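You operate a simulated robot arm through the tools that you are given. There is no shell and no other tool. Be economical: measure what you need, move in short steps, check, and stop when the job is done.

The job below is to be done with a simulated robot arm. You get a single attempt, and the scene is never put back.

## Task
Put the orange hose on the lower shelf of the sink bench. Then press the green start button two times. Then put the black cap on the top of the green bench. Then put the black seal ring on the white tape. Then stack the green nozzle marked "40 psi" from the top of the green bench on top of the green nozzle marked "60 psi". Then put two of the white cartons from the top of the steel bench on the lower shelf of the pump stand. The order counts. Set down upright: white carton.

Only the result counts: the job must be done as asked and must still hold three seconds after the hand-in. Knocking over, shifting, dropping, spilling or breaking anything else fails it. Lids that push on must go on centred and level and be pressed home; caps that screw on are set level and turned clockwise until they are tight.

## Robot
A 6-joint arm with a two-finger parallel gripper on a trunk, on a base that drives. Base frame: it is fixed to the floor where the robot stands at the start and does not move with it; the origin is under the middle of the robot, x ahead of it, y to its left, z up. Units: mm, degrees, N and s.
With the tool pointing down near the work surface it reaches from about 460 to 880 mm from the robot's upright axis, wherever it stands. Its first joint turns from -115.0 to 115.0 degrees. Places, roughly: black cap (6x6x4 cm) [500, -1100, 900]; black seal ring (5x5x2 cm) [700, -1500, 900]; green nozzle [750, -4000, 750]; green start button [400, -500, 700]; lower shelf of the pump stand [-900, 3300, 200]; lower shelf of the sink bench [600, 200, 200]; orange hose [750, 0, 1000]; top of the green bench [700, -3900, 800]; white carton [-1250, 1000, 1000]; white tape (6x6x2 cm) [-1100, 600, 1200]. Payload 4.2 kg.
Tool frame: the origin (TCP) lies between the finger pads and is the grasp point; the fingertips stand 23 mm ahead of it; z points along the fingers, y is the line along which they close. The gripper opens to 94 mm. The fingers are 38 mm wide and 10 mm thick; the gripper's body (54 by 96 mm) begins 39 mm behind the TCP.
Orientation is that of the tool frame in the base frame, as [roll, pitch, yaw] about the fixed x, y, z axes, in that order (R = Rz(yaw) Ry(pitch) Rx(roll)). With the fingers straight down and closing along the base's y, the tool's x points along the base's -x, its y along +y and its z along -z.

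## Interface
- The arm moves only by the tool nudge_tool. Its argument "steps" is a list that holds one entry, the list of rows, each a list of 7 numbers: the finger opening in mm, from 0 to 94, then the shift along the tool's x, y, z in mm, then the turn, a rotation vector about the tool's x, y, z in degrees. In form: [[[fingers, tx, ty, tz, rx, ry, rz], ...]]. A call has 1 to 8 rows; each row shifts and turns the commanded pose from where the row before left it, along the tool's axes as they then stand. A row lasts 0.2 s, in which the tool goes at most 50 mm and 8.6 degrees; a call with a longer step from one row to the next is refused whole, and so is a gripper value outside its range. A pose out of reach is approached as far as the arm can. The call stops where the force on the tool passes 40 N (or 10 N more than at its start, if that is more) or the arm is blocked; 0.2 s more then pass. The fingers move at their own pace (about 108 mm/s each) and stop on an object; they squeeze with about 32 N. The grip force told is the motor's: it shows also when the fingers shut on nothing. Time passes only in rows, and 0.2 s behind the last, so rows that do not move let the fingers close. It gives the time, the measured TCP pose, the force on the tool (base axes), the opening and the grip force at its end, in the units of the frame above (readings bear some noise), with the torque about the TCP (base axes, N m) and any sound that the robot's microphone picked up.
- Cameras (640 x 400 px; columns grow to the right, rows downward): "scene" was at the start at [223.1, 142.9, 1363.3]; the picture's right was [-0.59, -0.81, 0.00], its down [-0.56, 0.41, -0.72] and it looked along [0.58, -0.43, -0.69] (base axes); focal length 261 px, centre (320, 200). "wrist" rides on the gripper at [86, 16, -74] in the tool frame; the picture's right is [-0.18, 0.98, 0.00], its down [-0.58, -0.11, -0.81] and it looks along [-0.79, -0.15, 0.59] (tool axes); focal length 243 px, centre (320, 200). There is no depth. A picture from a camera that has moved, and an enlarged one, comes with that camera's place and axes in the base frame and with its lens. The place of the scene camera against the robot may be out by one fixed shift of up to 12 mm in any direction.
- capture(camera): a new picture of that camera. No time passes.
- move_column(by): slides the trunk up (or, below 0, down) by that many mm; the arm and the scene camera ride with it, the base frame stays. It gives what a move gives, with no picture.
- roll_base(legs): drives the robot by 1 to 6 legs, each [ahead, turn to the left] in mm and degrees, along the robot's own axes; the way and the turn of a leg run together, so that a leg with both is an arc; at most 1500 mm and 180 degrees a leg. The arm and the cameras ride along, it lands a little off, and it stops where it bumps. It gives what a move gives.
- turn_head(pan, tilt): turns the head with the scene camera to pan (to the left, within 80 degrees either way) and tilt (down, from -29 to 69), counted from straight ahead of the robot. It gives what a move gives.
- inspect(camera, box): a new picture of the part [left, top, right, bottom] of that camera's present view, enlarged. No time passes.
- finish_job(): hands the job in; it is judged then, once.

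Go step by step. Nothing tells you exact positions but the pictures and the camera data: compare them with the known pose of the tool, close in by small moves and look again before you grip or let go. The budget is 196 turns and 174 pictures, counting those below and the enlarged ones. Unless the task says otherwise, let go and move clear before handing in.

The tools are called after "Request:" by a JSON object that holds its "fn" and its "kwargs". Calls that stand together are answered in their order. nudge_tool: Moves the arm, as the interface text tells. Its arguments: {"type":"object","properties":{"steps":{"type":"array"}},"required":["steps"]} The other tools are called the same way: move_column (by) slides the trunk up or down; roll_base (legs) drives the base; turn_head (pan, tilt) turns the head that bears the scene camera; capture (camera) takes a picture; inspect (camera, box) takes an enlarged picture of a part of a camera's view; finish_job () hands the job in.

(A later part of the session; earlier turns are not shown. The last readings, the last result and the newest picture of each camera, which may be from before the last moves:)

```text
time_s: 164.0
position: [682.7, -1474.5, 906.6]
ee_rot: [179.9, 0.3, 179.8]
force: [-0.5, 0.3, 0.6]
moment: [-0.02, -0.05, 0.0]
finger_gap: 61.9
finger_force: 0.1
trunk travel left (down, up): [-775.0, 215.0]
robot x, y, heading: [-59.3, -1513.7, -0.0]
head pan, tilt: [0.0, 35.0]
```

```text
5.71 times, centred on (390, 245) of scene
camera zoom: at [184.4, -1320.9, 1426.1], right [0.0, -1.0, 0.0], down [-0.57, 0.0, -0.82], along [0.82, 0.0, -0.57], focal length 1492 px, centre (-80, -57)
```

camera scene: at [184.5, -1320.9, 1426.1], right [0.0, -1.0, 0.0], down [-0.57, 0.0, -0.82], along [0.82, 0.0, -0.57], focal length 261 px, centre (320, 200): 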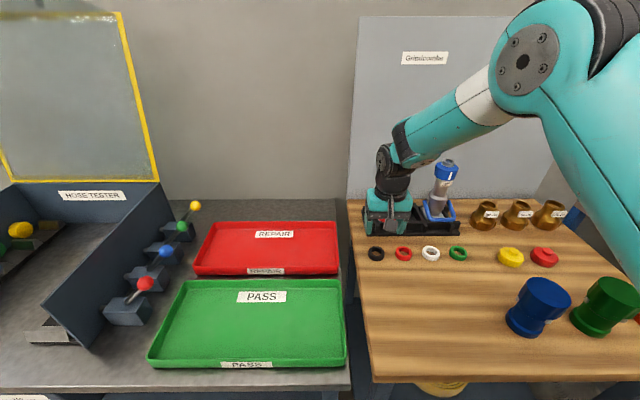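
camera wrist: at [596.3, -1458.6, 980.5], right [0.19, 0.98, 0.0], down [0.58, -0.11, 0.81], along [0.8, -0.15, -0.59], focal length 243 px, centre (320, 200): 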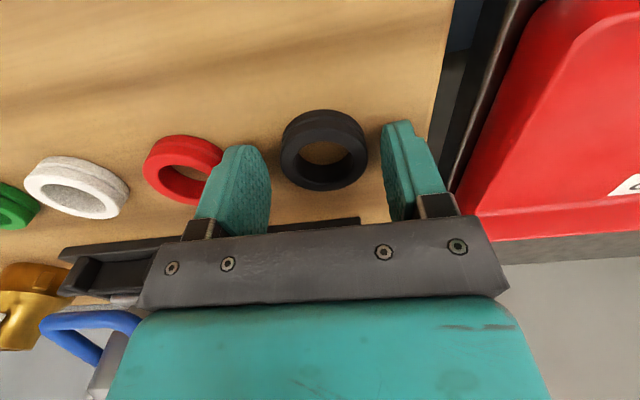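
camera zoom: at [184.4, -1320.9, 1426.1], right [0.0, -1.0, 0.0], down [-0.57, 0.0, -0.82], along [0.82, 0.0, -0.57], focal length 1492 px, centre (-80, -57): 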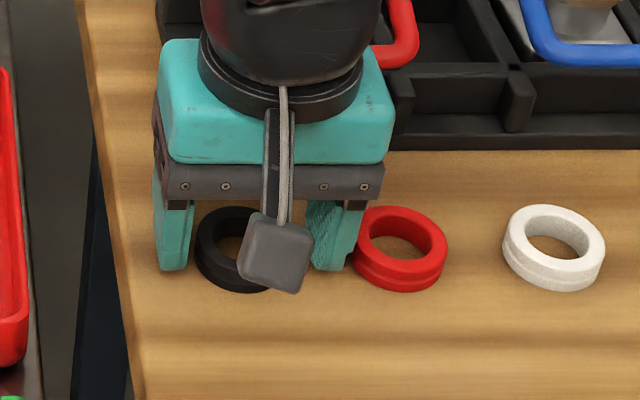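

Request:
{"fn": "nudge_tool", "kwargs": {"steps": [[[62, 0, 0, 5, 0, 0, 0], [62, 0, 0, 4, 0, 0, 0], [62, 0, 0, 3, 0, 0, 0]]]}}

Request:
{"fn": "capture", "kwargs": {"camera": "wrist"}}

```text
time_s: 164.7
position: [683.4, -1475.0, 902.2]
ee_rot: [179.8, 0.5, 179.7]
force: [-13.0, -0.3, 24.5]
moment: [-0.88, 0.79, -0.39]
finger_gap: 62.4
finger_force: 0.1
trunk travel left (down, up): [-775.0, 215.0]
robot x, y, heading: [-58.6, -1512.2, 0.0]
head pan, tilt: [0.0, 35.0]
stopped in row 3: the force on the tool passed its limit at 46 N (the readings are from after the stop); the commanded pose is now the measured one
```

```text
101 pictures are left
camera wrist: at [596.3, -1458.4, 977.5], right [0.19, 0.98, 0.0], down [0.57, -0.11, 0.81], along [0.8, -0.15, -0.58], focal length 243 px, centre (320, 200)
```

wrist: 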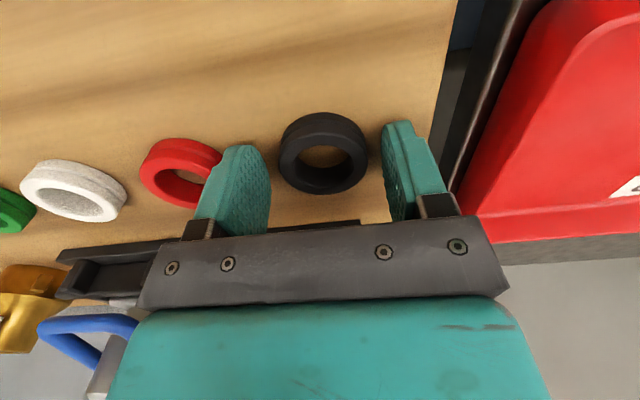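

Request:
{"fn": "inspect", "kwargs": {"camera": "wrist", "box": [130, 90, 430, 250]}}

Request:
{"fn": "inspect", "kwargs": {"camera": "scene", "box": [340, 210, 440, 280]}}

```text
2.13 times, centred on (280, 170) of wrist
camera zoom: at [596.3, -1458.4, 977.5], right [0.19, 0.98, 0.0], down [0.57, -0.11, 0.81], along [0.8, -0.15, -0.58], focal length 518 px, centre (405, 264)
```

zoom: 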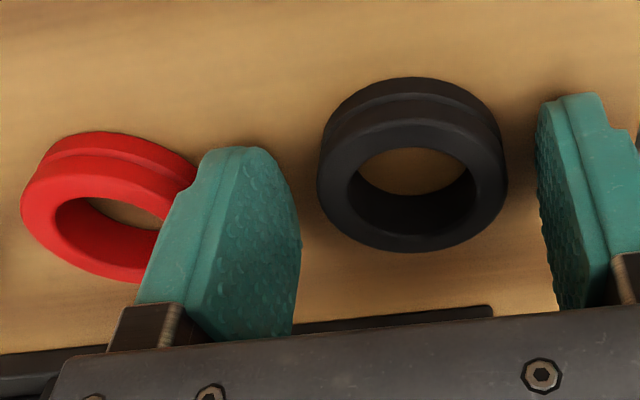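

```text
5.71 times, centred on (390, 245) of scene
camera zoom: at [182.8, -1321.0, 1426.6], right [0.0, -1.0, 0.0], down [-0.57, 0.0, -0.82], along [0.82, 0.0, -0.57], focal length 1492 px, centre (-80, -57)
```

zoom: 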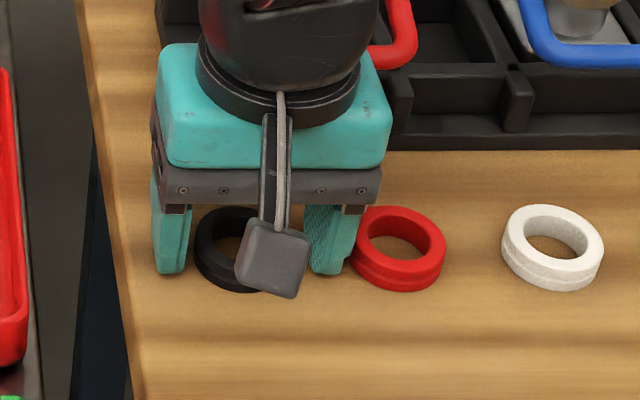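

The fingertips touch the wood (z≈879). Raise 1.5 mm and close on the ring.

Request:
{"fn": "nudge_tool", "kwargs": {"steps": [[[62, 0, 0, -1.5, 0, 0, 0], [45, 0, 0, 0, 0, 0, 0], [40, 0, 0, 0, 0, 0, 0], [40, 0, 0, 0, 0, 0, 0], [40, 0, 0, -5, 0, 0, 0], [40, 0, 0, -30, 0, 0, 0], [40, 0, 0, -40, 0, 0, 0]]]}}

Request:
{"fn": "capture", "kwargs": {"camera": "wrist"}}

Request:
{"fn": "inspect", "kwargs": {"camera": "scene", "box": [340, 180, 460, 280]}}

```text
time_s: 166.3
position: [683.0, -1473.8, 978.3]
ee_rot: [179.9, 0.5, 179.9]
force: [1.2, -0.5, 0.0]
moment: [0.0, 0.0, 0.03]
finger_gap: 41.2
finger_force: 32.4
trunk travel left (down, up): [-775.0, 215.0]
robot x, y, heading: [-58.9, -1509.8, 0.1]
head pan, tilt: [0.0, 35.0]
```

```text
98 pictures are left
camera wrist: at [596.5, -1458.6, 1051.8], right [0.19, 0.98, 0.0], down [0.57, -0.11, 0.81], along [0.8, -0.15, -0.59], focal length 243 px, centre (320, 200)
```

wrist: 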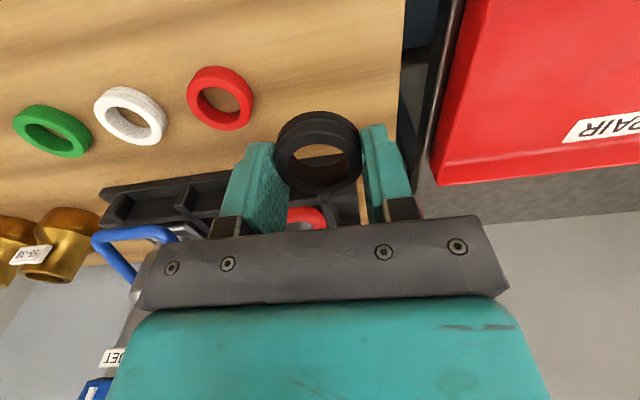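

```text
4.00 times, centred on (400, 230) of scene
camera zoom: at [184.8, -1320.9, 1425.9], right [0.0, -1.0, 0.0], down [-0.57, 0.0, -0.82], along [0.82, 0.0, -0.57], focal length 1045 px, centre (0, 80)
```

zoom: 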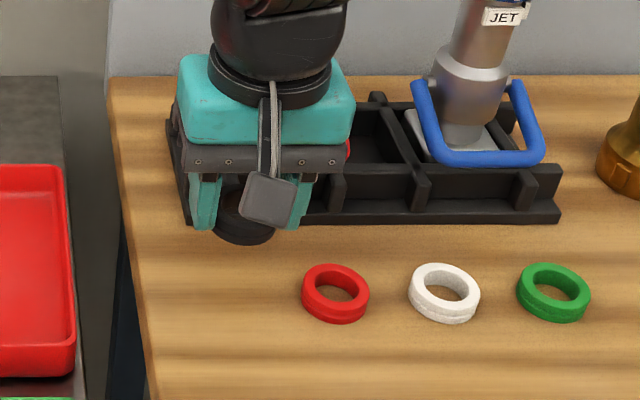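

The ring is held. Now drive to the other side (tape near [-1100, 600, 1200]); I'll raise the trunk and look before turning.

Request:
{"fn": "roll_base", "kwargs": {"legs": [[-150, 0], [0, 90], [1400, 0], [500, 0]]}}

Request:
{"fn": "move_column", "kwargs": {"by": 200}}

Request:
{"fn": "turn_head", "kwargs": {"pan": 65, "tilt": 20}}

Request:
{"fn": "capture", "kwargs": {"camera": "scene"}}

```text
time_s: 180.5
position: [-183.7, 1127.9, 978.3]
ee_rot: [179.9, 0.5, -91.5]
force: [0.2, 0.2, -0.8]
moment: [0.04, 0.01, -0.01]
finger_gap: 41.3
finger_force: 32.0
trunk travel left (down, up): [-775.0, 215.0]
robot x, y, heading: [-163.2, 384.6, 88.8]
head pan, tilt: [0.0, 35.0]
```

```text
time_s: 182.7
position: [-183.7, 1128.9, 1178.4]
ee_rot: [179.9, 0.5, -91.5]
force: [-0.4, -1.3, 0.0]
moment: [0.02, 0.02, 0.01]
finger_gap: 42.3
finger_force: 24.3
trunk travel left (down, up): [-975.0, 15.0]
robot x, y, heading: [-158.2, 385.2, 88.8]
head pan, tilt: [0.0, 35.0]
```

```text
time_s: 184.0
position: [-183.5, 1128.7, 1178.4]
ee_rot: [179.9, 0.5, -91.5]
force: [-0.1, -0.6, -0.4]
moment: [0.0, -0.01, 0.01]
finger_gap: 40.7
finger_force: 32.1
trunk travel left (down, up): [-975.0, 15.0]
robot x, y, heading: [-161.4, 383.9, 88.7]
head pan, tilt: [65.0, 20.0]
```

```text
96 pictures are left
camera scene: at [-431.9, 578.9, 1649.9], right [0.44, 0.9, 0.0], down [0.31, -0.15, -0.94], along [-0.84, 0.42, -0.34], focal length 261 px, centre (320, 200)
```

scene: 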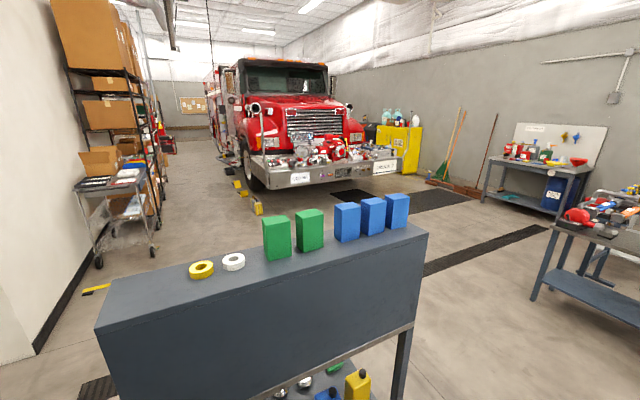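

The white tape sits on a raised shelf at about (-1195, 649, 1180), between the yellow tape and green blocks. Drive a little further and turn to face it.

Request:
{"fn": "roll_base", "kwargs": {"legs": [[250, 0], [0, 91.2]]}}

Request:
{"fn": "turn_head", "kwargs": {"pan": 0, "tilt": 35}}

Request:
{"fn": "capture", "kwargs": {"camera": "scene"}}

Request:
{"fn": "capture", "kwargs": {"camera": "wrist"}}

```text
time_s: 189.8
position: [-899.1, 591.7, 1179.1]
ee_rot: [179.8, 0.6, 0.3]
force: [0.1, -0.4, -1.0]
moment: [-0.01, 0.0, 0.02]
finger_gap: 42.0
finger_force: 23.9
trunk travel left (down, up): [-975.0, 15.0]
robot x, y, heading: [-154.4, 632.9, -179.5]
head pan, tilt: [65.0, 20.0]
```

```text
time_s: 191.1
position: [-898.7, 591.1, 1177.7]
ee_rot: [179.9, 0.6, 0.3]
force: [-0.4, 0.2, -0.2]
moment: [0.04, 0.01, 0.0]
finger_gap: 40.2
finger_force: 31.7
trunk travel left (down, up): [-975.0, 15.0]
robot x, y, heading: [-157.4, 634.3, -179.6]
head pan, tilt: [0.0, 35.0]
```

```text
95 pictures are left
camera scene: at [-389.6, 435.5, 1626.1], right [-0.01, 1.0, 0.0], down [0.57, 0.0, -0.82], along [-0.82, -0.01, -0.57], focal length 261 px, centre (320, 200)
```

scene: 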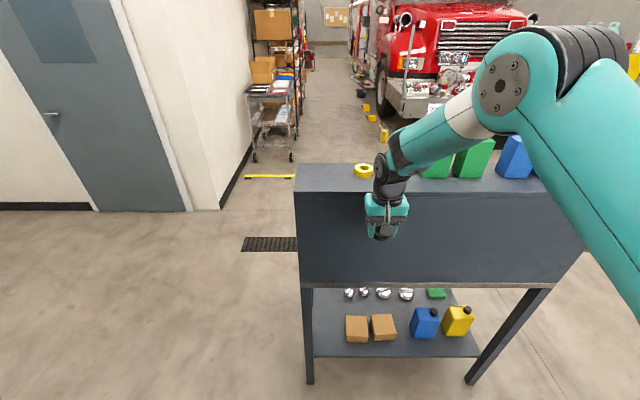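

```text
94 pictures are left
camera wrist: at [-811.2, 575.2, 1252.3], right [-0.18, -0.98, 0.0], down [-0.57, 0.11, 0.81], along [-0.8, 0.14, -0.58], focal length 243 px, centre (320, 200)
```

wrist: 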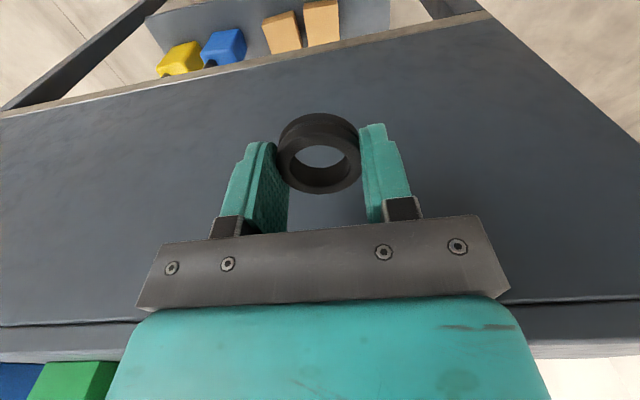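

Request:
{"fn": "nudge_tool", "kwargs": {"steps": [[[40, 0, -10, -40, 0, 0, 0], [40, 0, -10, -40, 0, 0, 0], [40, 0, -20, -20, 0, 0, 0], [40, 0, -15, 0, 0, 0, 0]]]}}

Request:
{"fn": "roll_base", "kwargs": {"legs": [[200, 0]]}}

Request:
{"fn": "capture", "kwargs": {"camera": "scene"}}

Request:
{"fn": "capture", "kwargs": {"camera": "wrist"}}

```text
time_s: 192.1
position: [-896.8, 645.9, 1279.1]
ee_rot: [179.9, 0.5, 0.1]
force: [-0.2, -0.9, 0.2]
moment: [0.0, 0.03, 0.02]
finger_gap: 41.1
finger_force: 32.3
trunk travel left (down, up): [-975.0, 15.0]
robot x, y, heading: [-154.1, 635.2, -179.6]
head pan, tilt: [0.0, 35.0]
```

```text
time_s: 193.7
position: [-1094.4, 644.6, 1279.6]
ee_rot: [179.9, 0.5, 0.2]
force: [-0.5, -0.1, -0.3]
moment: [-0.01, 0.02, 0.01]
finger_gap: 41.8
finger_force: 12.3
trunk travel left (down, up): [-975.0, 15.0]
robot x, y, heading: [-351.1, 632.7, -179.8]
head pan, tilt: [0.0, 35.0]
```

```text
93 pictures are left
camera scene: at [-586.4, 434.3, 1626.1], right [-0.01, 1.0, 0.0], down [0.57, 0.0, -0.82], along [-0.82, -0.01, -0.57], focal length 261 px, centre (320, 200)
```

scene: 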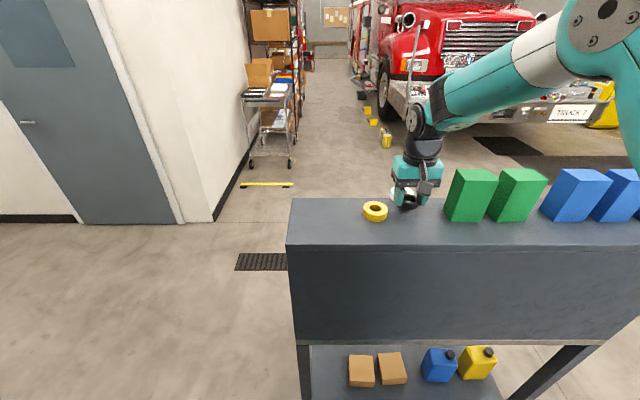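

```text
92 pictures are left
camera wrist: at [-1006.9, 627.5, 1353.3], right [-0.18, -0.98, 0.0], down [-0.57, 0.11, 0.81], along [-0.8, 0.14, -0.58], focal length 243 px, centre (320, 200)
```

wrist: 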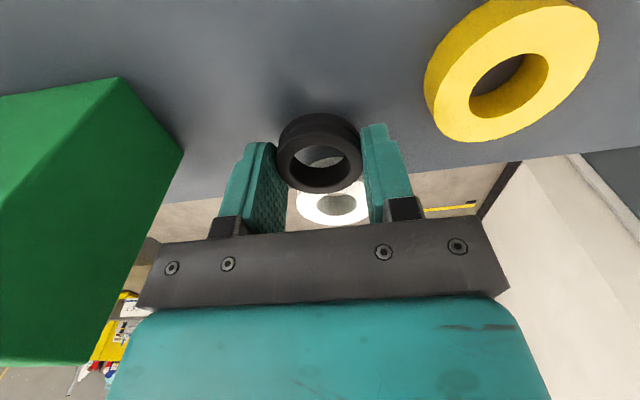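

The shelf top seems to be about z≈1245, so the ring is close to it. I'll raise the tool and back off to see the white tape well.

Request:
{"fn": "nudge_tool", "kwargs": {"steps": [[[40, 0, 0, -40, 0, 0, 0], [40, 0, 0, -40, 0, 0, 0]]]}}

Request:
{"fn": "roll_base", "kwargs": {"legs": [[-120, 0]]}}

Request:
{"fn": "capture", "kwargs": {"camera": "wrist"}}

Request:
{"fn": "inspect", "kwargs": {"camera": "scene", "box": [280, 130, 520, 280]}}

```text
time_s: 194.3
position: [-1092.4, 643.4, 1357.6]
ee_rot: [179.8, 0.5, 0.2]
force: [-0.6, 0.2, 0.2]
moment: [0.0, -0.04, -0.03]
finger_gap: 40.9
finger_force: 32.2
trunk travel left (down, up): [-975.0, 15.0]
robot x, y, heading: [-351.9, 632.7, -179.4]
head pan, tilt: [0.0, 35.0]
```

```text
time_s: 195.5
position: [-974.1, 645.5, 1359.3]
ee_rot: [179.9, 0.5, 0.1]
force: [-0.7, -0.3, -0.3]
moment: [0.03, -0.02, -0.01]
finger_gap: 41.0
finger_force: 31.7
trunk travel left (down, up): [-975.0, 15.0]
robot x, y, heading: [-236.2, 637.8, -179.6]
head pan, tilt: [0.0, 35.0]
```

```text
91 pictures are left
camera wrist: at [-886.8, 629.0, 1433.1], right [-0.18, -0.98, 0.0], down [-0.57, 0.11, 0.81], along [-0.8, 0.15, -0.58], focal length 243 px, centre (320, 200)
```

wrist: 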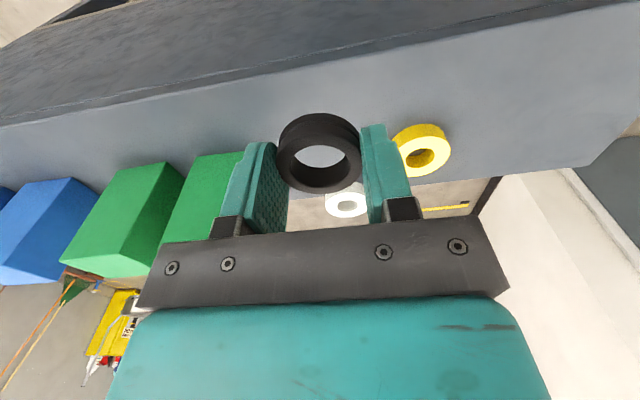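

```text
2.67 times, centred on (400, 205) of scene
camera zoom: at [-468.8, 435.4, 1626.0], right [-0.01, 1.0, 0.0], down [0.57, 0.0, -0.82], along [-0.82, 0.0, -0.57], focal length 696 px, centre (107, 187)
```

zoom: 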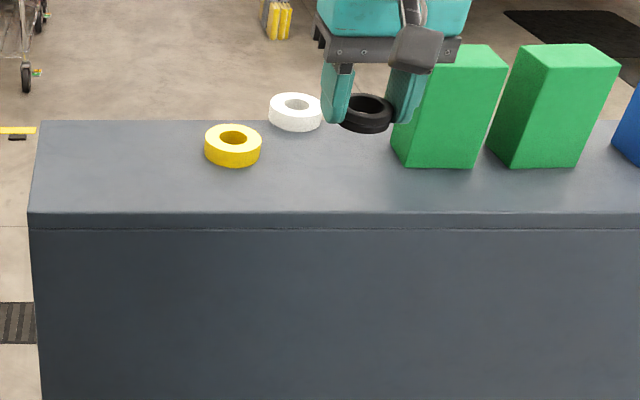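

The white tape now sits at x≈-1150, near the far edge: my low approach pushed it from about (-1081, 637). I'll set the ring down temporarily on the free left part of the shelf, put the tape back, then place the ring on it.

Request:
{"fn": "nudge_tool", "kwargs": {"steps": [[[40, -10, 45, 0, 0, 0, 0], [40, -20, 45, 0, 0, 0, 0], [40, -20, 45, 0, 0, 0, 0], [40, -20, 45, 0, 0, 0, 0], [40, -20, 15, 30, 0, 0, 0]]]}}

Request:
{"fn": "capture", "kwargs": {"camera": "wrist"}}

Request:
{"fn": "capture", "kwargs": {"camera": "scene"}}

```text
time_s: 196.7
position: [-1054.2, 457.3, 1332.1]
ee_rot: [179.9, 0.6, 0.1]
force: [0.9, -1.1, 1.3]
moment: [-0.03, 0.07, 0.01]
finger_gap: 41.9
finger_force: 12.0
out of reach, approached as far as the arm can: row 5
trunk travel left (down, up): [-975.0, 15.0]
robot x, y, heading: [-233.1, 634.4, -179.6]
head pan, tilt: [0.0, 35.0]
```

```text
89 pictures are left
camera wrist: at [-966.2, 440.4, 1406.6], right [-0.18, -0.98, 0.0], down [-0.57, 0.11, 0.81], along [-0.8, 0.15, -0.58], focal length 243 px, centre (320, 200)
```

wrist: 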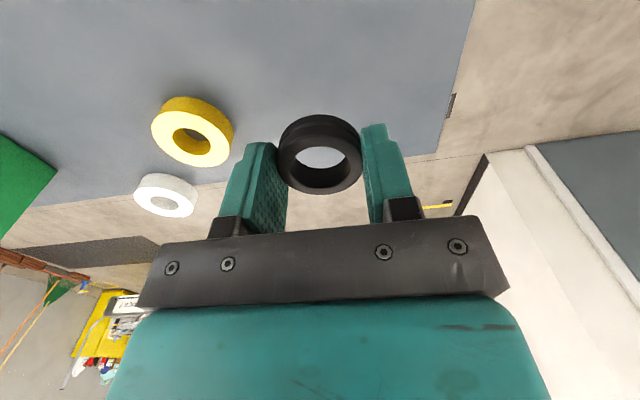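

```text
88 pictures are left
camera scene: at [-466.1, 435.7, 1626.8], right [0.0, 1.0, 0.0], down [0.57, 0.0, -0.82], along [-0.82, 0.0, -0.57], focal length 261 px, centre (320, 200)
```

scene: 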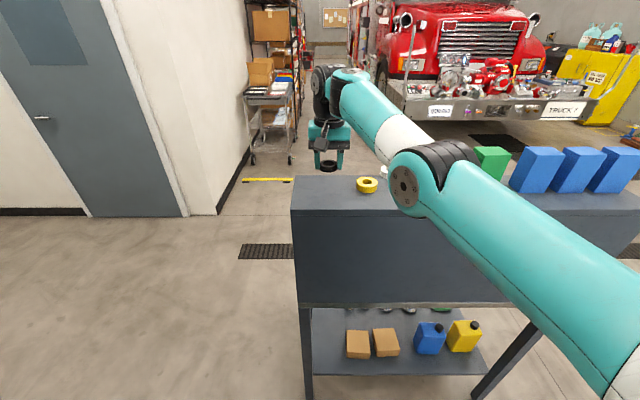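

Request:
{"fn": "nudge_tool", "kwargs": {"steps": [[[40, 40, 0, 0, 0, 0, 0], [40, 40, 0, 0, 0, 0, 0]]]}}

Request:
{"fn": "roll_base", "kwargs": {"legs": [[80, 0]]}}

Request:
{"fn": "nudge_tool", "kwargs": {"steps": [[[40, 0, 0, 20, 0, 0, 0], [40, 0, 0, 15, 0, 0, 0], [40, 0, 0, 6, 0, 0, 0], [40, 0, 0, 4, 0, 0, 0], [40, 0, 0, 4, 0, 0, 0], [40, 0, 0, 4, 0, 0, 0], [40, 0, 0, 4, 0, 0, 0]]]}}

Request:
{"fn": "capture", "kwargs": {"camera": "wrist"}}

Request:
{"fn": "capture", "kwargs": {"camera": "scene"}}

```text
time_s: 197.3
position: [-984.3, 455.9, 1328.8]
ee_rot: [179.4, 1.3, 0.1]
force: [4.6, 2.8, -12.8]
moment: [-0.18, 0.27, -0.01]
finger_gap: 41.1
finger_force: 31.7
out of reach, approached as far as the arm can: row 1
trunk travel left (down, up): [-975.0, 15.0]
robot x, y, heading: [-233.5, 636.8, -179.8]
head pan, tilt: [0.0, 35.0]
```

```text
time_s: 198.4
position: [-1054.1, 456.6, 1329.4]
ee_rot: [179.8, 0.4, 0.2]
force: [0.2, 0.3, 0.1]
moment: [0.01, 0.04, -0.02]
finger_gap: 41.9
finger_force: 11.8
trunk travel left (down, up): [-975.0, 15.0]
robot x, y, heading: [-316.0, 631.9, -179.7]
head pan, tilt: [0.0, 35.0]
```

```text
time_s: 200.0
position: [-1056.2, 458.5, 1272.3]
ee_rot: [179.9, 0.5, 0.2]
force: [0.3, -0.4, 0.8]
moment: [-0.01, -0.01, -0.03]
finger_gap: 41.2
finger_force: 31.7
trunk travel left (down, up): [-975.0, 15.0]
robot x, y, heading: [-315.6, 635.0, -179.6]
head pan, tilt: [0.0, 35.0]
```

```text
87 pictures are left
camera wrist: at [-968.2, 440.7, 1345.9], right [-0.18, -0.98, 0.0], down [-0.57, 0.11, 0.81], along [-0.8, 0.14, -0.58], focal length 243 px, centre (320, 200)
```

wrist: 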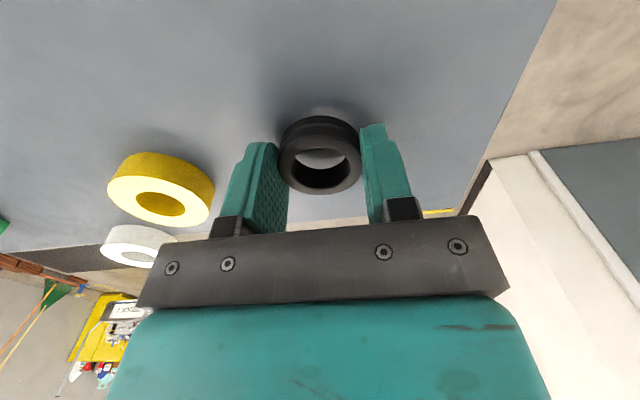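

```text
86 pictures are left
camera scene: at [-547.3, 434.5, 1626.1], right [-0.01, 1.0, 0.0], down [0.57, 0.0, -0.82], along [-0.82, -0.01, -0.57], focal length 261 px, centre (320, 200)
```

scene: 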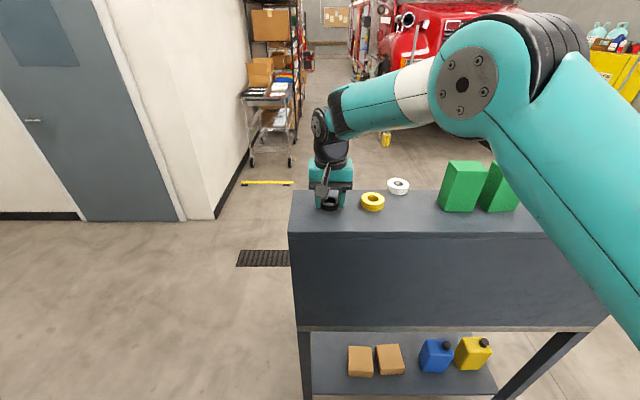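

Continue down to touch the shelf, then release the ring.

Request:
{"fn": "nudge_tool", "kwargs": {"steps": [[[40, 0, 0, 4, 0, 0, 0], [40, 0, 0, 4, 0, 0, 0], [40, 0, 0, 4, 0, 0, 0], [40, 0, 0, 4, 0, 0, 0], [40, 0, 0, 4, 0, 0, 0], [40, 0, 0, 4, 0, 0, 0], [40, 0, 0, 4, 0, 0, 0]]]}}

```text
time_s: 201.0
position: [-1057.0, 457.8, 1262.6]
ee_rot: [179.8, 1.0, 0.1]
force: [10.6, 7.0, 16.2]
moment: [0.58, -0.5, -0.07]
finger_gap: 41.5
finger_force: 32.3
trunk travel left (down, up): [-975.0, 15.0]
robot x, y, heading: [-315.8, 633.3, -179.5]
head pan, tilt: [0.0, 35.0]
stopped in row 5: the force on the tool passed its limit at 55 N (the readings are from after the stop); the commanded pose is now the measured one
```

Request:
{"fn": "nudge_tool", "kwargs": {"steps": [[[44, 0, 0, -1, 0, 0, 0], [52, 0, 0, 0, 0, 0, 0], [60, 0, 0, 0, 0, 0, 0], [60, 0, 0, -10, 0, 0, 0], [60, 0, 0, -40, 0, 0, 0], [84, 0, 0, -45, 0, 0, 0]]]}}

Request:
{"fn": "capture", "kwargs": {"camera": "wrist"}}

Request:
{"fn": "capture", "kwargs": {"camera": "scene"}}

```text
time_s: 202.4
position: [-1056.8, 457.1, 1357.2]
ee_rot: [179.7, 1.0, 0.1]
force: [0.5, -0.3, -0.2]
moment: [-0.01, -0.01, -0.05]
finger_gap: 84.1
finger_force: 0.1
trunk travel left (down, up): [-975.0, 15.0]
robot x, y, heading: [-310.9, 634.1, -179.6]
head pan, tilt: [0.0, 35.0]
```

```text
85 pictures are left
camera wrist: at [-968.9, 439.9, 1431.9], right [-0.18, -0.98, 0.01], down [-0.57, 0.11, 0.81], along [-0.8, 0.14, -0.58], focal length 243 px, centre (320, 200)
```

wrist: 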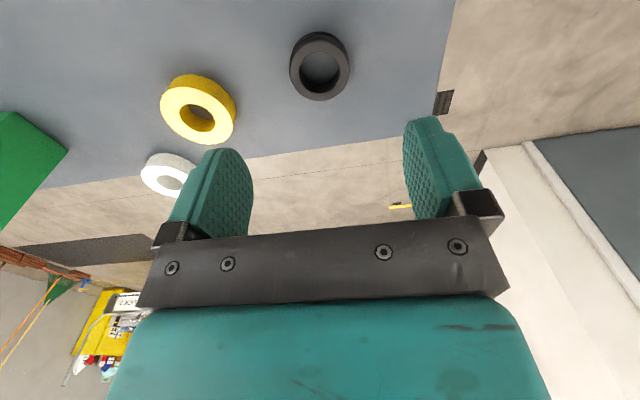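

```text
84 pictures are left
camera scene: at [-547.7, 434.5, 1625.9], right [-0.01, 1.0, 0.0], down [0.57, 0.0, -0.82], along [-0.82, -0.01, -0.57], focal length 261 px, centre (320, 200)
```

scene: 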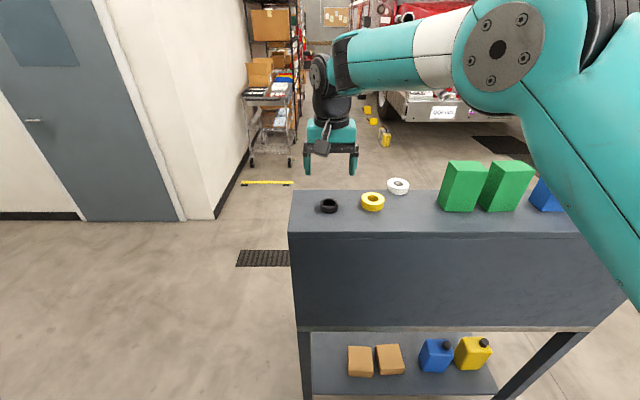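

The ring is safely parked. Now go over the white tape at about (-1145, 647) and fetch it.

Request:
{"fn": "roll_base", "kwargs": {"legs": [[70, 0]]}}

Request:
{"fn": "nudge_tool", "kwargs": {"steps": [[[84, 0, -48, 0, 0, 0, 0], [84, 0, -48, 0, 0, 0, 0], [84, 0, -48, 0, 0, 0, 0], [84, 0, -46, 0, 0, 0, 0], [84, -18, 0, 30, 0, -0.8, 0]]]}}

Request:
{"fn": "capture", "kwargs": {"camera": "wrist"}}

Request:
{"fn": "capture", "kwargs": {"camera": "scene"}}

```text
time_s: 203.4
position: [-1128.2, 456.1, 1358.7]
ee_rot: [179.6, 0.9, 0.2]
force: [1.4, -0.1, -0.2]
moment: [-0.03, -0.02, 0.01]
finger_gap: 84.2
finger_force: 0.0
trunk travel left (down, up): [-975.0, 15.0]
robot x, y, heading: [-384.9, 637.0, -179.8]
head pan, tilt: [0.0, 35.0]
```

```text
time_s: 204.6
position: [-1146.1, 648.4, 1329.1]
ee_rot: [179.7, 1.8, 0.1]
force: [0.7, -0.5, 1.0]
moment: [0.02, 0.07, 0.03]
finger_gap: 84.1
finger_force: 0.0
trunk travel left (down, up): [-975.0, 15.0]
robot x, y, heading: [-385.6, 633.6, -179.5]
head pan, tilt: [0.0, 35.0]
```

```text
83 pictures are left
camera wrist: at [-1056.5, 631.2, 1401.0], right [-0.18, -0.98, 0.01], down [-0.56, 0.11, 0.82], along [-0.81, 0.14, -0.57], focal length 243 px, centre (320, 200)
```

wrist: 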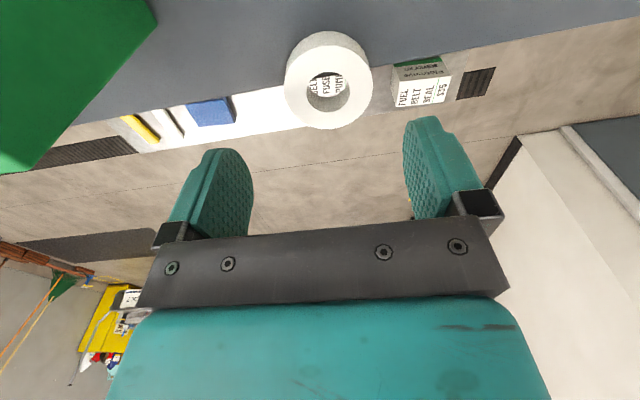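

```text
82 pictures are left
camera scene: at [-617.5, 434.9, 1626.3], right [0.0, 1.0, 0.0], down [0.57, 0.0, -0.82], along [-0.82, 0.0, -0.57], focal length 261 px, centre (320, 200)
```

scene: 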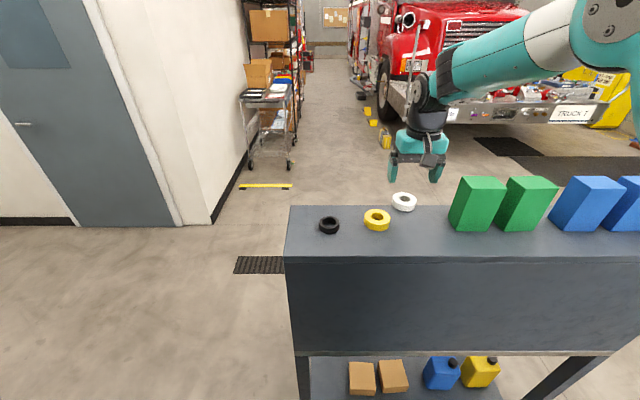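

Request:
{"fn": "nudge_tool", "kwargs": {"steps": [[[84, 9, 5, 0, 0, 1.8, 0], [84, 0, 0, 20, 0, 0, 0], [84, 0, 0, 15, 0, 0, 0]]]}}

Request:
{"fn": "capture", "kwargs": {"camera": "wrist"}}

Request:
{"fn": "inspect", "kwargs": {"camera": "scene", "box": [300, 130, 480, 250]}}

```text
time_s: 205.4
position: [-1137.7, 640.8, 1292.0]
ee_rot: [179.7, -0.2, 0.1]
force: [-0.6, -0.5, 0.5]
moment: [-0.02, -0.01, 0.0]
finger_gap: 84.1
finger_force: 0.1
trunk travel left (down, up): [-975.0, 15.0]
robot x, y, heading: [-387.7, 632.3, -179.7]
head pan, tilt: [0.0, 35.0]
```

```text
81 pictures are left
camera wrist: at [-1050.3, 624.5, 1366.6], right [-0.18, -0.98, 0.0], down [-0.58, 0.11, 0.8], along [-0.79, 0.14, -0.59], focal length 243 px, centre (320, 200)
```

wrist: 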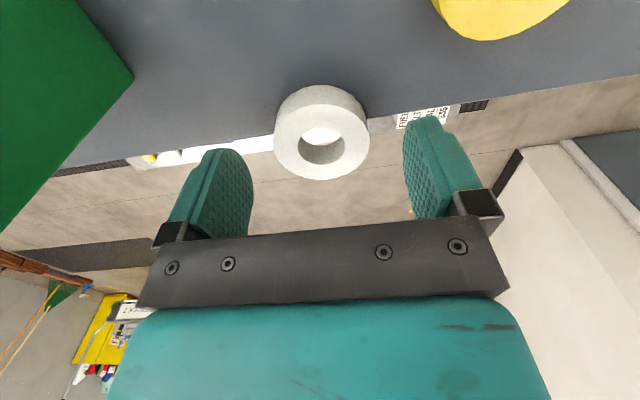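

```text
3.33 times, centred on (390, 190) of scene
camera zoom: at [-618.1, 434.5, 1626.1], right [-0.01, 1.0, 0.0], down [0.57, 0.0, -0.82], along [-0.82, 0.0, -0.57], focal length 870 px, centre (87, 233)
```

zoom: 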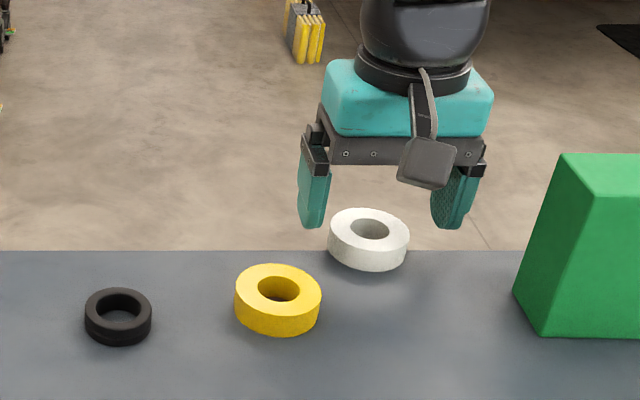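

Perfectly centred over the tape. Descend and grip it.

Request:
{"fn": "nudge_tool", "kwargs": {"steps": [[[84, 0, 0, 14, 0, 0, 0], [84, 0, 0, 12, 0, 0, 0], [55, 0, 0, 0, 0, 0, 0], [50, 0, 0, 0, 0, 0, 0], [50, 0, 0, 0, 0, 0, 0]]]}}

Request:
{"fn": "nudge_tool", "kwargs": {"steps": [[[50, 0, 0, -4, 0, 0, 0], [50, 0, 0, -6, 0, 0, 0], [50, 15, 0, 0, 0, 0, 0], [50, 25, 0, 0, 0, 0, 0], [50, 24, -1, 0, 0, 0, 0]]]}}

Request:
{"fn": "inspect", "kwargs": {"camera": "scene", "box": [300, 130, 480, 250]}}

```text
time_s: 206.6
position: [-1136.3, 641.6, 1265.6]
ee_rot: [179.6, -0.1, 0.1]
force: [0.5, 0.0, 0.2]
moment: [-0.01, 0.02, 0.03]
finger_gap: 53.6
finger_force: 31.9
trunk travel left (down, up): [-975.0, 15.0]
robot x, y, heading: [-385.5, 630.8, -179.9]
head pan, tilt: [0.0, 35.0]
```

```text
time_s: 207.8
position: [-1075.3, 640.6, 1275.5]
ee_rot: [179.8, 0.0, 0.1]
force: [-0.2, -1.0, -0.8]
moment: [-0.01, 0.02, -0.03]
finger_gap: 53.9
finger_force: 32.0
trunk travel left (down, up): [-975.0, 15.0]
robot x, y, heading: [-384.2, 635.5, -179.7]
head pan, tilt: [0.0, 35.0]
```

```text
3.33 times, centred on (390, 190) of scene
camera zoom: at [-618.6, 434.5, 1626.0], right [-0.01, 1.0, 0.0], down [0.57, 0.0, -0.82], along [-0.82, 0.0, -0.57], focal length 870 px, centre (87, 233)
```

zoom: 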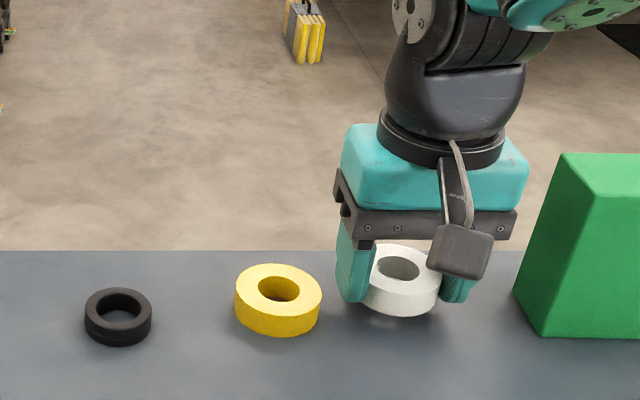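

Request:
{"fn": "nudge_tool", "kwargs": {"steps": [[[50, 3, -3, 0, 0, 0, 0], [50, 0, 0, 5, 0, 0, 0], [50, 0, 0, 4, 0, 0, 0], [50, 0, 0, 1, 0, 0, 0], [56, 0, 0, 0, 0, 0, 0], [66, 0, 0, 0, 0, 0, 0], [72, 0, 0, 0, 0, 0, 0]]]}}

Request:
{"fn": "nudge_tool", "kwargs": {"steps": [[[72, 0, 0, -20, 0, 0, 0], [72, 0, 0, -35, 0, 0, 0], [72, 0, 0, -35, 0, 0, 0]]]}}

Request:
{"fn": "capture", "kwargs": {"camera": "wrist"}}

Request:
{"fn": "inspect", "kwargs": {"camera": "scene", "box": [300, 130, 480, 250]}}

```text
time_s: 209.4
position: [-1070.8, 645.0, 1266.5]
ee_rot: [179.7, 0.0, 0.1]
force: [-1.0, 0.3, 0.2]
moment: [0.01, -0.03, 0.02]
finger_gap: 72.1
finger_force: 0.0
trunk travel left (down, up): [-975.0, 15.0]
robot x, y, heading: [-383.1, 632.0, -179.5]
head pan, tilt: [0.0, 35.0]
```

```text
time_s: 210.2
position: [-1071.2, 645.6, 1356.4]
ee_rot: [179.7, 0.0, 0.1]
force: [-0.2, -0.1, 0.5]
moment: [-0.03, 0.02, -0.02]
finger_gap: 72.1
finger_force: 0.0
trunk travel left (down, up): [-975.0, 15.0]
robot x, y, heading: [-383.0, 637.9, -179.7]
head pan, tilt: [0.0, 35.0]
```

```text
78 pictures are left
camera wrist: at [-983.4, 629.5, 1432.0], right [-0.18, -0.98, 0.0], down [-0.58, 0.11, 0.8], along [-0.79, 0.14, -0.59], focal length 243 px, centre (320, 200)
```

wrist: 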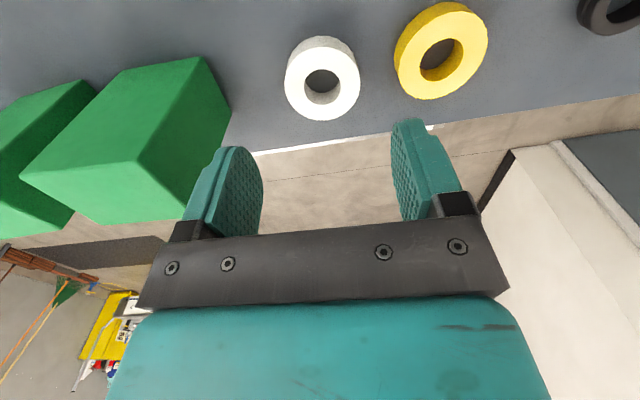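

```text
3.33 times, centred on (390, 190) of scene
camera zoom: at [-618.5, 434.5, 1626.0], right [-0.01, 1.0, 0.0], down [0.57, 0.0, -0.82], along [-0.82, 0.0, -0.57], focal length 870 px, centre (87, 233)
```

zoom: 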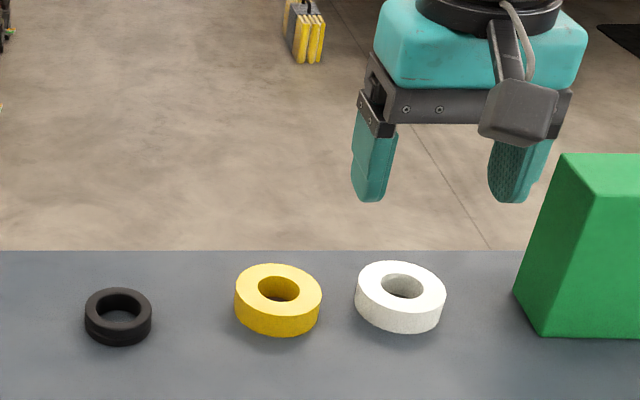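

The tape is back at its old place. Now re-fetch the ring at (-1053, 457).

Request:
{"fn": "nudge_tool", "kwargs": {"steps": [[[64, 4, 47, 0, 0, 0, 0], [64, 4, 47, 0, 0, 0, 0], [64, 4, 47, 0, 0, 0, 0], [64, 4, 47, 0, 0, 0, 0], [64, 0, 0, 40, 0, 0, 0]]]}}

Request:
{"fn": "capture", "kwargs": {"camera": "wrist"}}

```text
time_s: 211.4
position: [-1055.8, 456.1, 1316.5]
ee_rot: [179.7, -0.2, 0.0]
force: [-0.6, -0.9, 0.0]
moment: [-0.02, 0.0, -0.03]
finger_gap: 63.8
finger_force: 0.1
trunk travel left (down, up): [-975.0, 15.0]
robot x, y, heading: [-384.2, 633.1, -179.6]
head pan, tilt: [0.0, 35.0]
```

```text
76 pictures are left
camera wrist: at [-968.0, 440.0, 1391.0], right [-0.18, -0.98, 0.01], down [-0.58, 0.11, 0.81], along [-0.79, 0.14, -0.59], focal length 243 px, centre (320, 200)
```

wrist: 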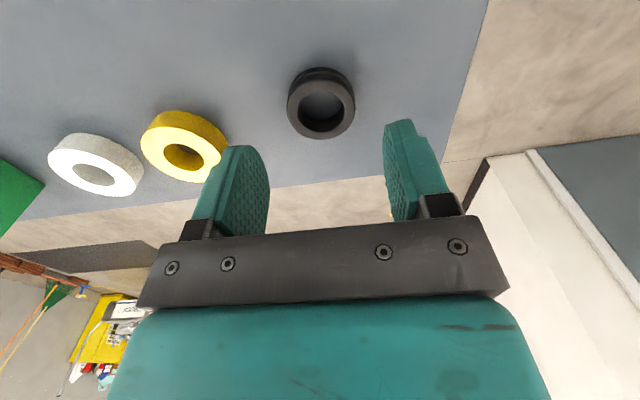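

Request:
{"fn": "nudge_tool", "kwargs": {"steps": [[[64, 2, 0, 30, 0, 0, 0], [64, 0, 0, 16, 0, 0, 0], [64, 0, 0, 7, 0, 0, 0], [50, 0, 0, 0, 0, 0, 0], [38, 0, 0, 0, 0, 0, 0], [38, 0, 0, 0, 0, 0, 0], [38, 0, 0, 0, 0, 0, 0]]]}}

Request:
{"fn": "nudge_tool", "kwargs": {"steps": [[[38, 0, 0, -5, 0, 0, 0], [38, 0, 0, -40, 0, 0, 0], [38, 0, 0, -45, 0, 0, 0]]]}}

Request:
{"fn": "capture", "kwargs": {"camera": "wrist"}}

```text
time_s: 213.0
position: [-1053.2, 457.3, 1263.3]
ee_rot: [179.7, -0.2, 0.2]
force: [-0.6, -0.5, 4.0]
moment: [0.0, 0.06, 0.03]
finger_gap: 40.6
finger_force: 32.0
trunk travel left (down, up): [-975.0, 15.0]
robot x, y, heading: [-385.9, 635.6, -179.6]
head pan, tilt: [0.0, 35.0]
```

```text
time_s: 213.8
position: [-1053.0, 458.5, 1354.2]
ee_rot: [179.7, -0.1, 0.1]
force: [-0.1, -0.3, -0.5]
moment: [0.0, -0.06, 0.0]
finger_gap: 40.9
finger_force: 31.9
trunk travel left (down, up): [-975.0, 15.0]
robot x, y, heading: [-386.1, 631.5, -179.7]
head pan, tilt: [0.0, 35.0]
```

```text
75 pictures are left
camera wrist: at [-965.1, 442.1, 1430.3], right [-0.18, -0.98, 0.0], down [-0.58, 0.11, 0.8], along [-0.79, 0.14, -0.59], focal length 243 px, centre (320, 200)
```

wrist: 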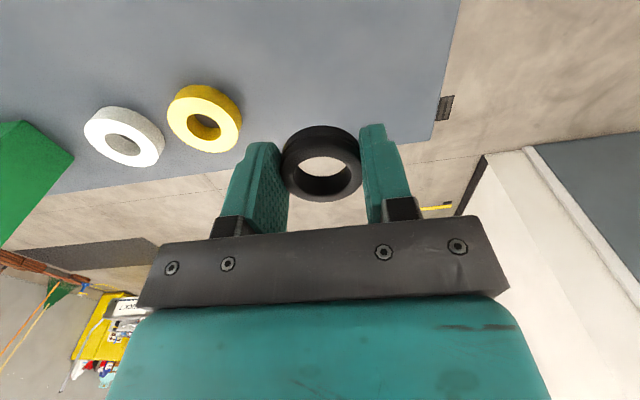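

Request:
{"fn": "nudge_tool", "kwargs": {"steps": [[[38, -5, -47, 0, 0, 0, 0], [38, -5, -47, 0, 0, 0, 0], [38, -5, -47, 0, 0, 0, 0], [38, -4, -46, 0, 0, 0, 0], [38, 0, 0, 20, 0, 0, 0], [38, 0, 0, 20, 0, 0, 0]]]}}

Request:
{"fn": "capture", "kwargs": {"camera": "wrist"}}

Request:
{"fn": "inspect", "kwargs": {"camera": "scene", "box": [340, 130, 480, 250]}}

```text
time_s: 215.2
position: [-1070.9, 645.1, 1313.5]
ee_rot: [179.7, -0.1, 0.1]
force: [0.1, 0.1, -0.4]
moment: [0.0, -0.02, -0.01]
finger_gap: 40.6
finger_force: 31.8
trunk travel left (down, up): [-975.0, 15.0]
robot x, y, heading: [-383.9, 634.6, -179.9]
head pan, tilt: [0.0, 35.0]
```

```text
74 pictures are left
camera wrist: at [-984.7, 628.2, 1388.3], right [-0.18, -0.98, 0.01], down [-0.58, 0.11, 0.8], along [-0.79, 0.14, -0.59], focal length 243 px, centre (320, 200)
```

wrist: 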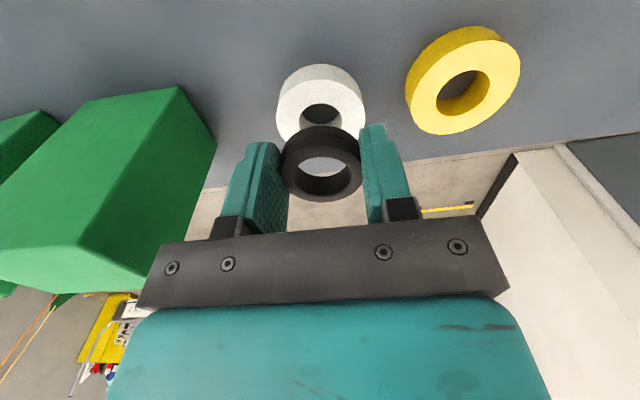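

```text
3.33 times, centred on (410, 190) of scene
camera zoom: at [-618.1, 434.6, 1626.2], right [0.0, 1.0, 0.0], down [0.57, 0.0, -0.82], along [-0.82, 0.0, -0.57], focal length 870 px, centre (20, 233)
```

zoom: 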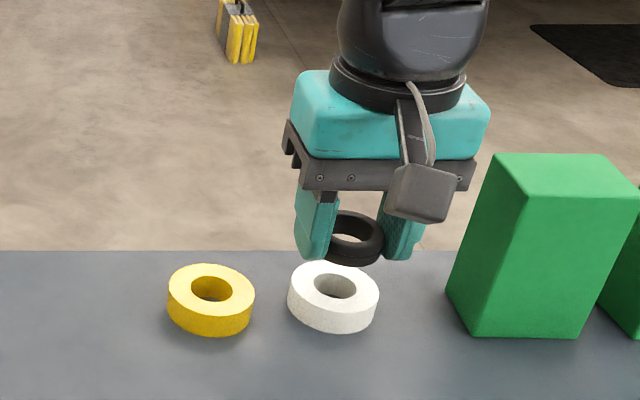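

Aligned within a few mm. Lower gently onto the tape.

Request:
{"fn": "nudge_tool", "kwargs": {"steps": [[[38, 0, 0, 12, 0, 0, 0], [38, 0, 0, 6, 0, 0, 0], [38, 0, 0, 3, 0, 0, 0], [38, 0, 0, 2, 0, 0, 0], [38, 0, 0, 2, 0, 0, 0]]]}}

Request:
{"fn": "capture", "kwargs": {"camera": "wrist"}}

Request:
{"fn": "inspect", "kwargs": {"camera": "scene", "box": [340, 160, 460, 250]}}

```text
time_s: 216.4
position: [-1072.3, 644.7, 1289.2]
ee_rot: [179.8, -0.1, 0.1]
force: [-1.0, -0.4, 0.0]
moment: [0.02, -0.04, 0.0]
finger_gap: 40.4
finger_force: 32.1
trunk travel left (down, up): [-975.0, 15.0]
robot x, y, heading: [-381.6, 635.6, -179.8]
head pan, tilt: [0.0, 35.0]
```

```text
72 pictures are left
camera wrist: at [-984.7, 627.6, 1363.8], right [-0.18, -0.98, 0.0], down [-0.58, 0.11, 0.8], along [-0.79, 0.14, -0.59], focal length 243 px, centre (320, 200)
```

wrist: 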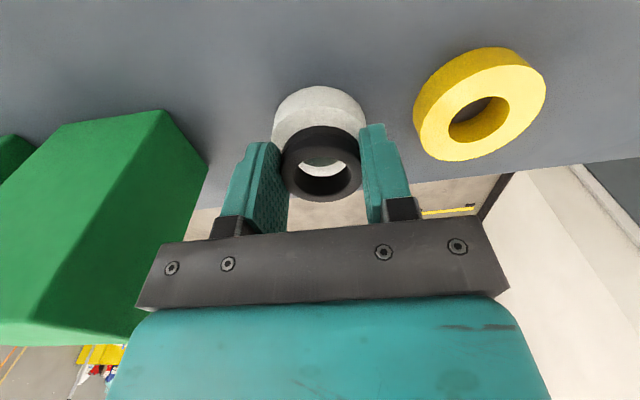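

```text
4.44 times, centred on (400, 205) of scene
camera zoom: at [-618.2, 434.5, 1626.1], right [-0.01, 1.0, 0.0], down [0.57, 0.0, -0.82], along [-0.82, 0.0, -0.57], focal length 1161 px, centre (-36, 178)
```

zoom: 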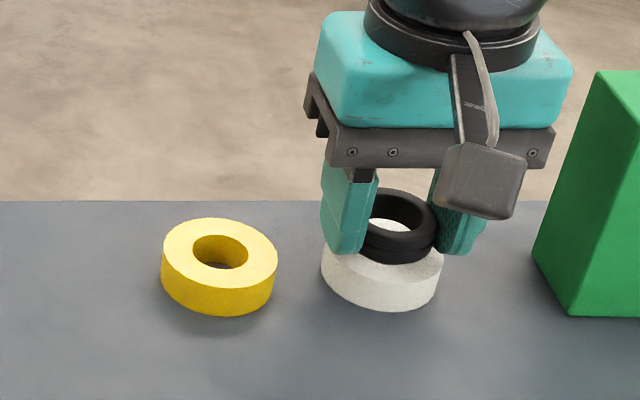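

Request:
{"fn": "nudge_tool", "kwargs": {"steps": [[[38, 0, 1, 2, 0, 0, 0], [38, 0, 0, 2, 0, 0, 0], [38, 0, 0, 2, 0, 0, 0], [38, 0, 0, 2, 0, 0, 0], [38, 0, 0, 2, 0, 0, 0]]]}}

```text
time_s: 217.6
position: [-1071.3, 642.9, 1281.3]
ee_rot: [179.5, 0.2, 0.1]
force: [1.4, 0.2, 21.9]
moment: [0.16, 0.05, 0.01]
finger_gap: 40.5
finger_force: 31.9
trunk travel left (down, up): [-975.0, 15.0]
robot x, y, heading: [-382.2, 636.7, -179.5]
head pan, tilt: [0.0, 35.0]
```

Contact. Release gently and lift.

Request:
{"fn": "nudge_tool", "kwargs": {"steps": [[[38, 0, 0, -1.5, 0, 0, 0], [43, 0, 0, 0, 0, 0, 0], [50, 0, 0, 0, 0, 0, 0], [58, 0, 0, 0, 0, 0, 0], [58, 0, 0, -10, 0, 0, 0], [58, 0, 0, -35, 0, 0, 0], [58, 0, 0, -35, 0, 0, 0]]]}}

Request:
{"fn": "capture", "kwargs": {"camera": "wrist"}}

Request:
{"fn": "inspect", "kwargs": {"camera": "scene", "box": [340, 160, 460, 250]}}

```text
time_s: 219.2
position: [-1071.6, 644.8, 1360.8]
ee_rot: [179.7, 0.0, 0.0]
force: [0.6, 0.0, -0.4]
moment: [0.04, 0.01, 0.01]
finger_gap: 58.1
finger_force: 0.0
trunk travel left (down, up): [-975.0, 15.0]
robot x, y, heading: [-379.1, 633.0, -179.7]
head pan, tilt: [0.0, 35.0]
```

```text
70 pictures are left
camera wrist: at [-984.9, 628.1, 1435.2], right [-0.18, -0.98, 0.0], down [-0.58, 0.11, 0.8], along [-0.79, 0.14, -0.59], focal length 243 px, centre (320, 200)
```

wrist: 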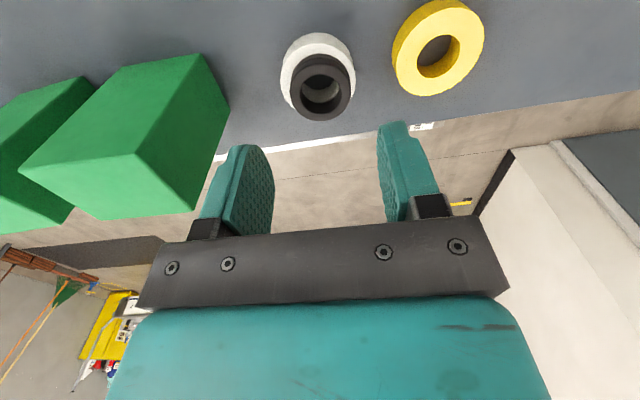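

```text
4.44 times, centred on (400, 205) of scene
camera zoom: at [-618.5, 434.5, 1626.0], right [0.0, 1.0, 0.0], down [0.57, 0.0, -0.82], along [-0.82, 0.0, -0.57], focal length 1161 px, centre (-36, 178)
```

zoom: 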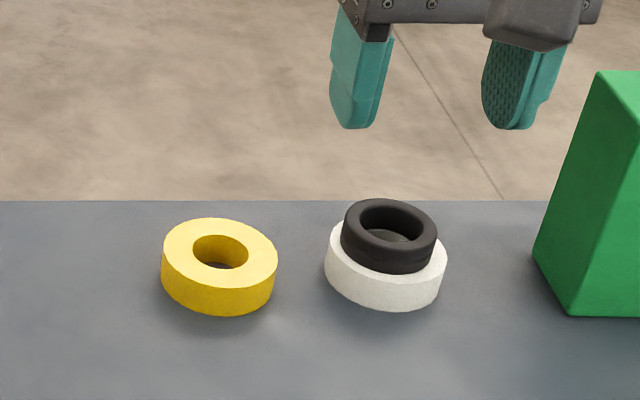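

The ring sits well on the tape. Next the nozzles: I'll drive backward (arm pointing +y, away from the end wall) to the green bench.

Request:
{"fn": "roll_base", "kwargs": {"legs": [[-100, 0], [0, -90], [-1450, 0], [-1450, 0], [-1450, 0]]}}

```text
time_s: 244.5
position: [-281.0, -3009.1, 1361.2]
ee_rot: [179.7, -0.1, -89.9]
force: [0.2, 0.1, -1.5]
moment: [-0.01, 0.03, -0.01]
finger_gap: 58.0
finger_force: 0.1
trunk travel left (down, up): [-975.0, 15.0]
robot x, y, heading: [-293.2, -3696.9, 90.7]
head pan, tilt: [0.0, 35.0]
```

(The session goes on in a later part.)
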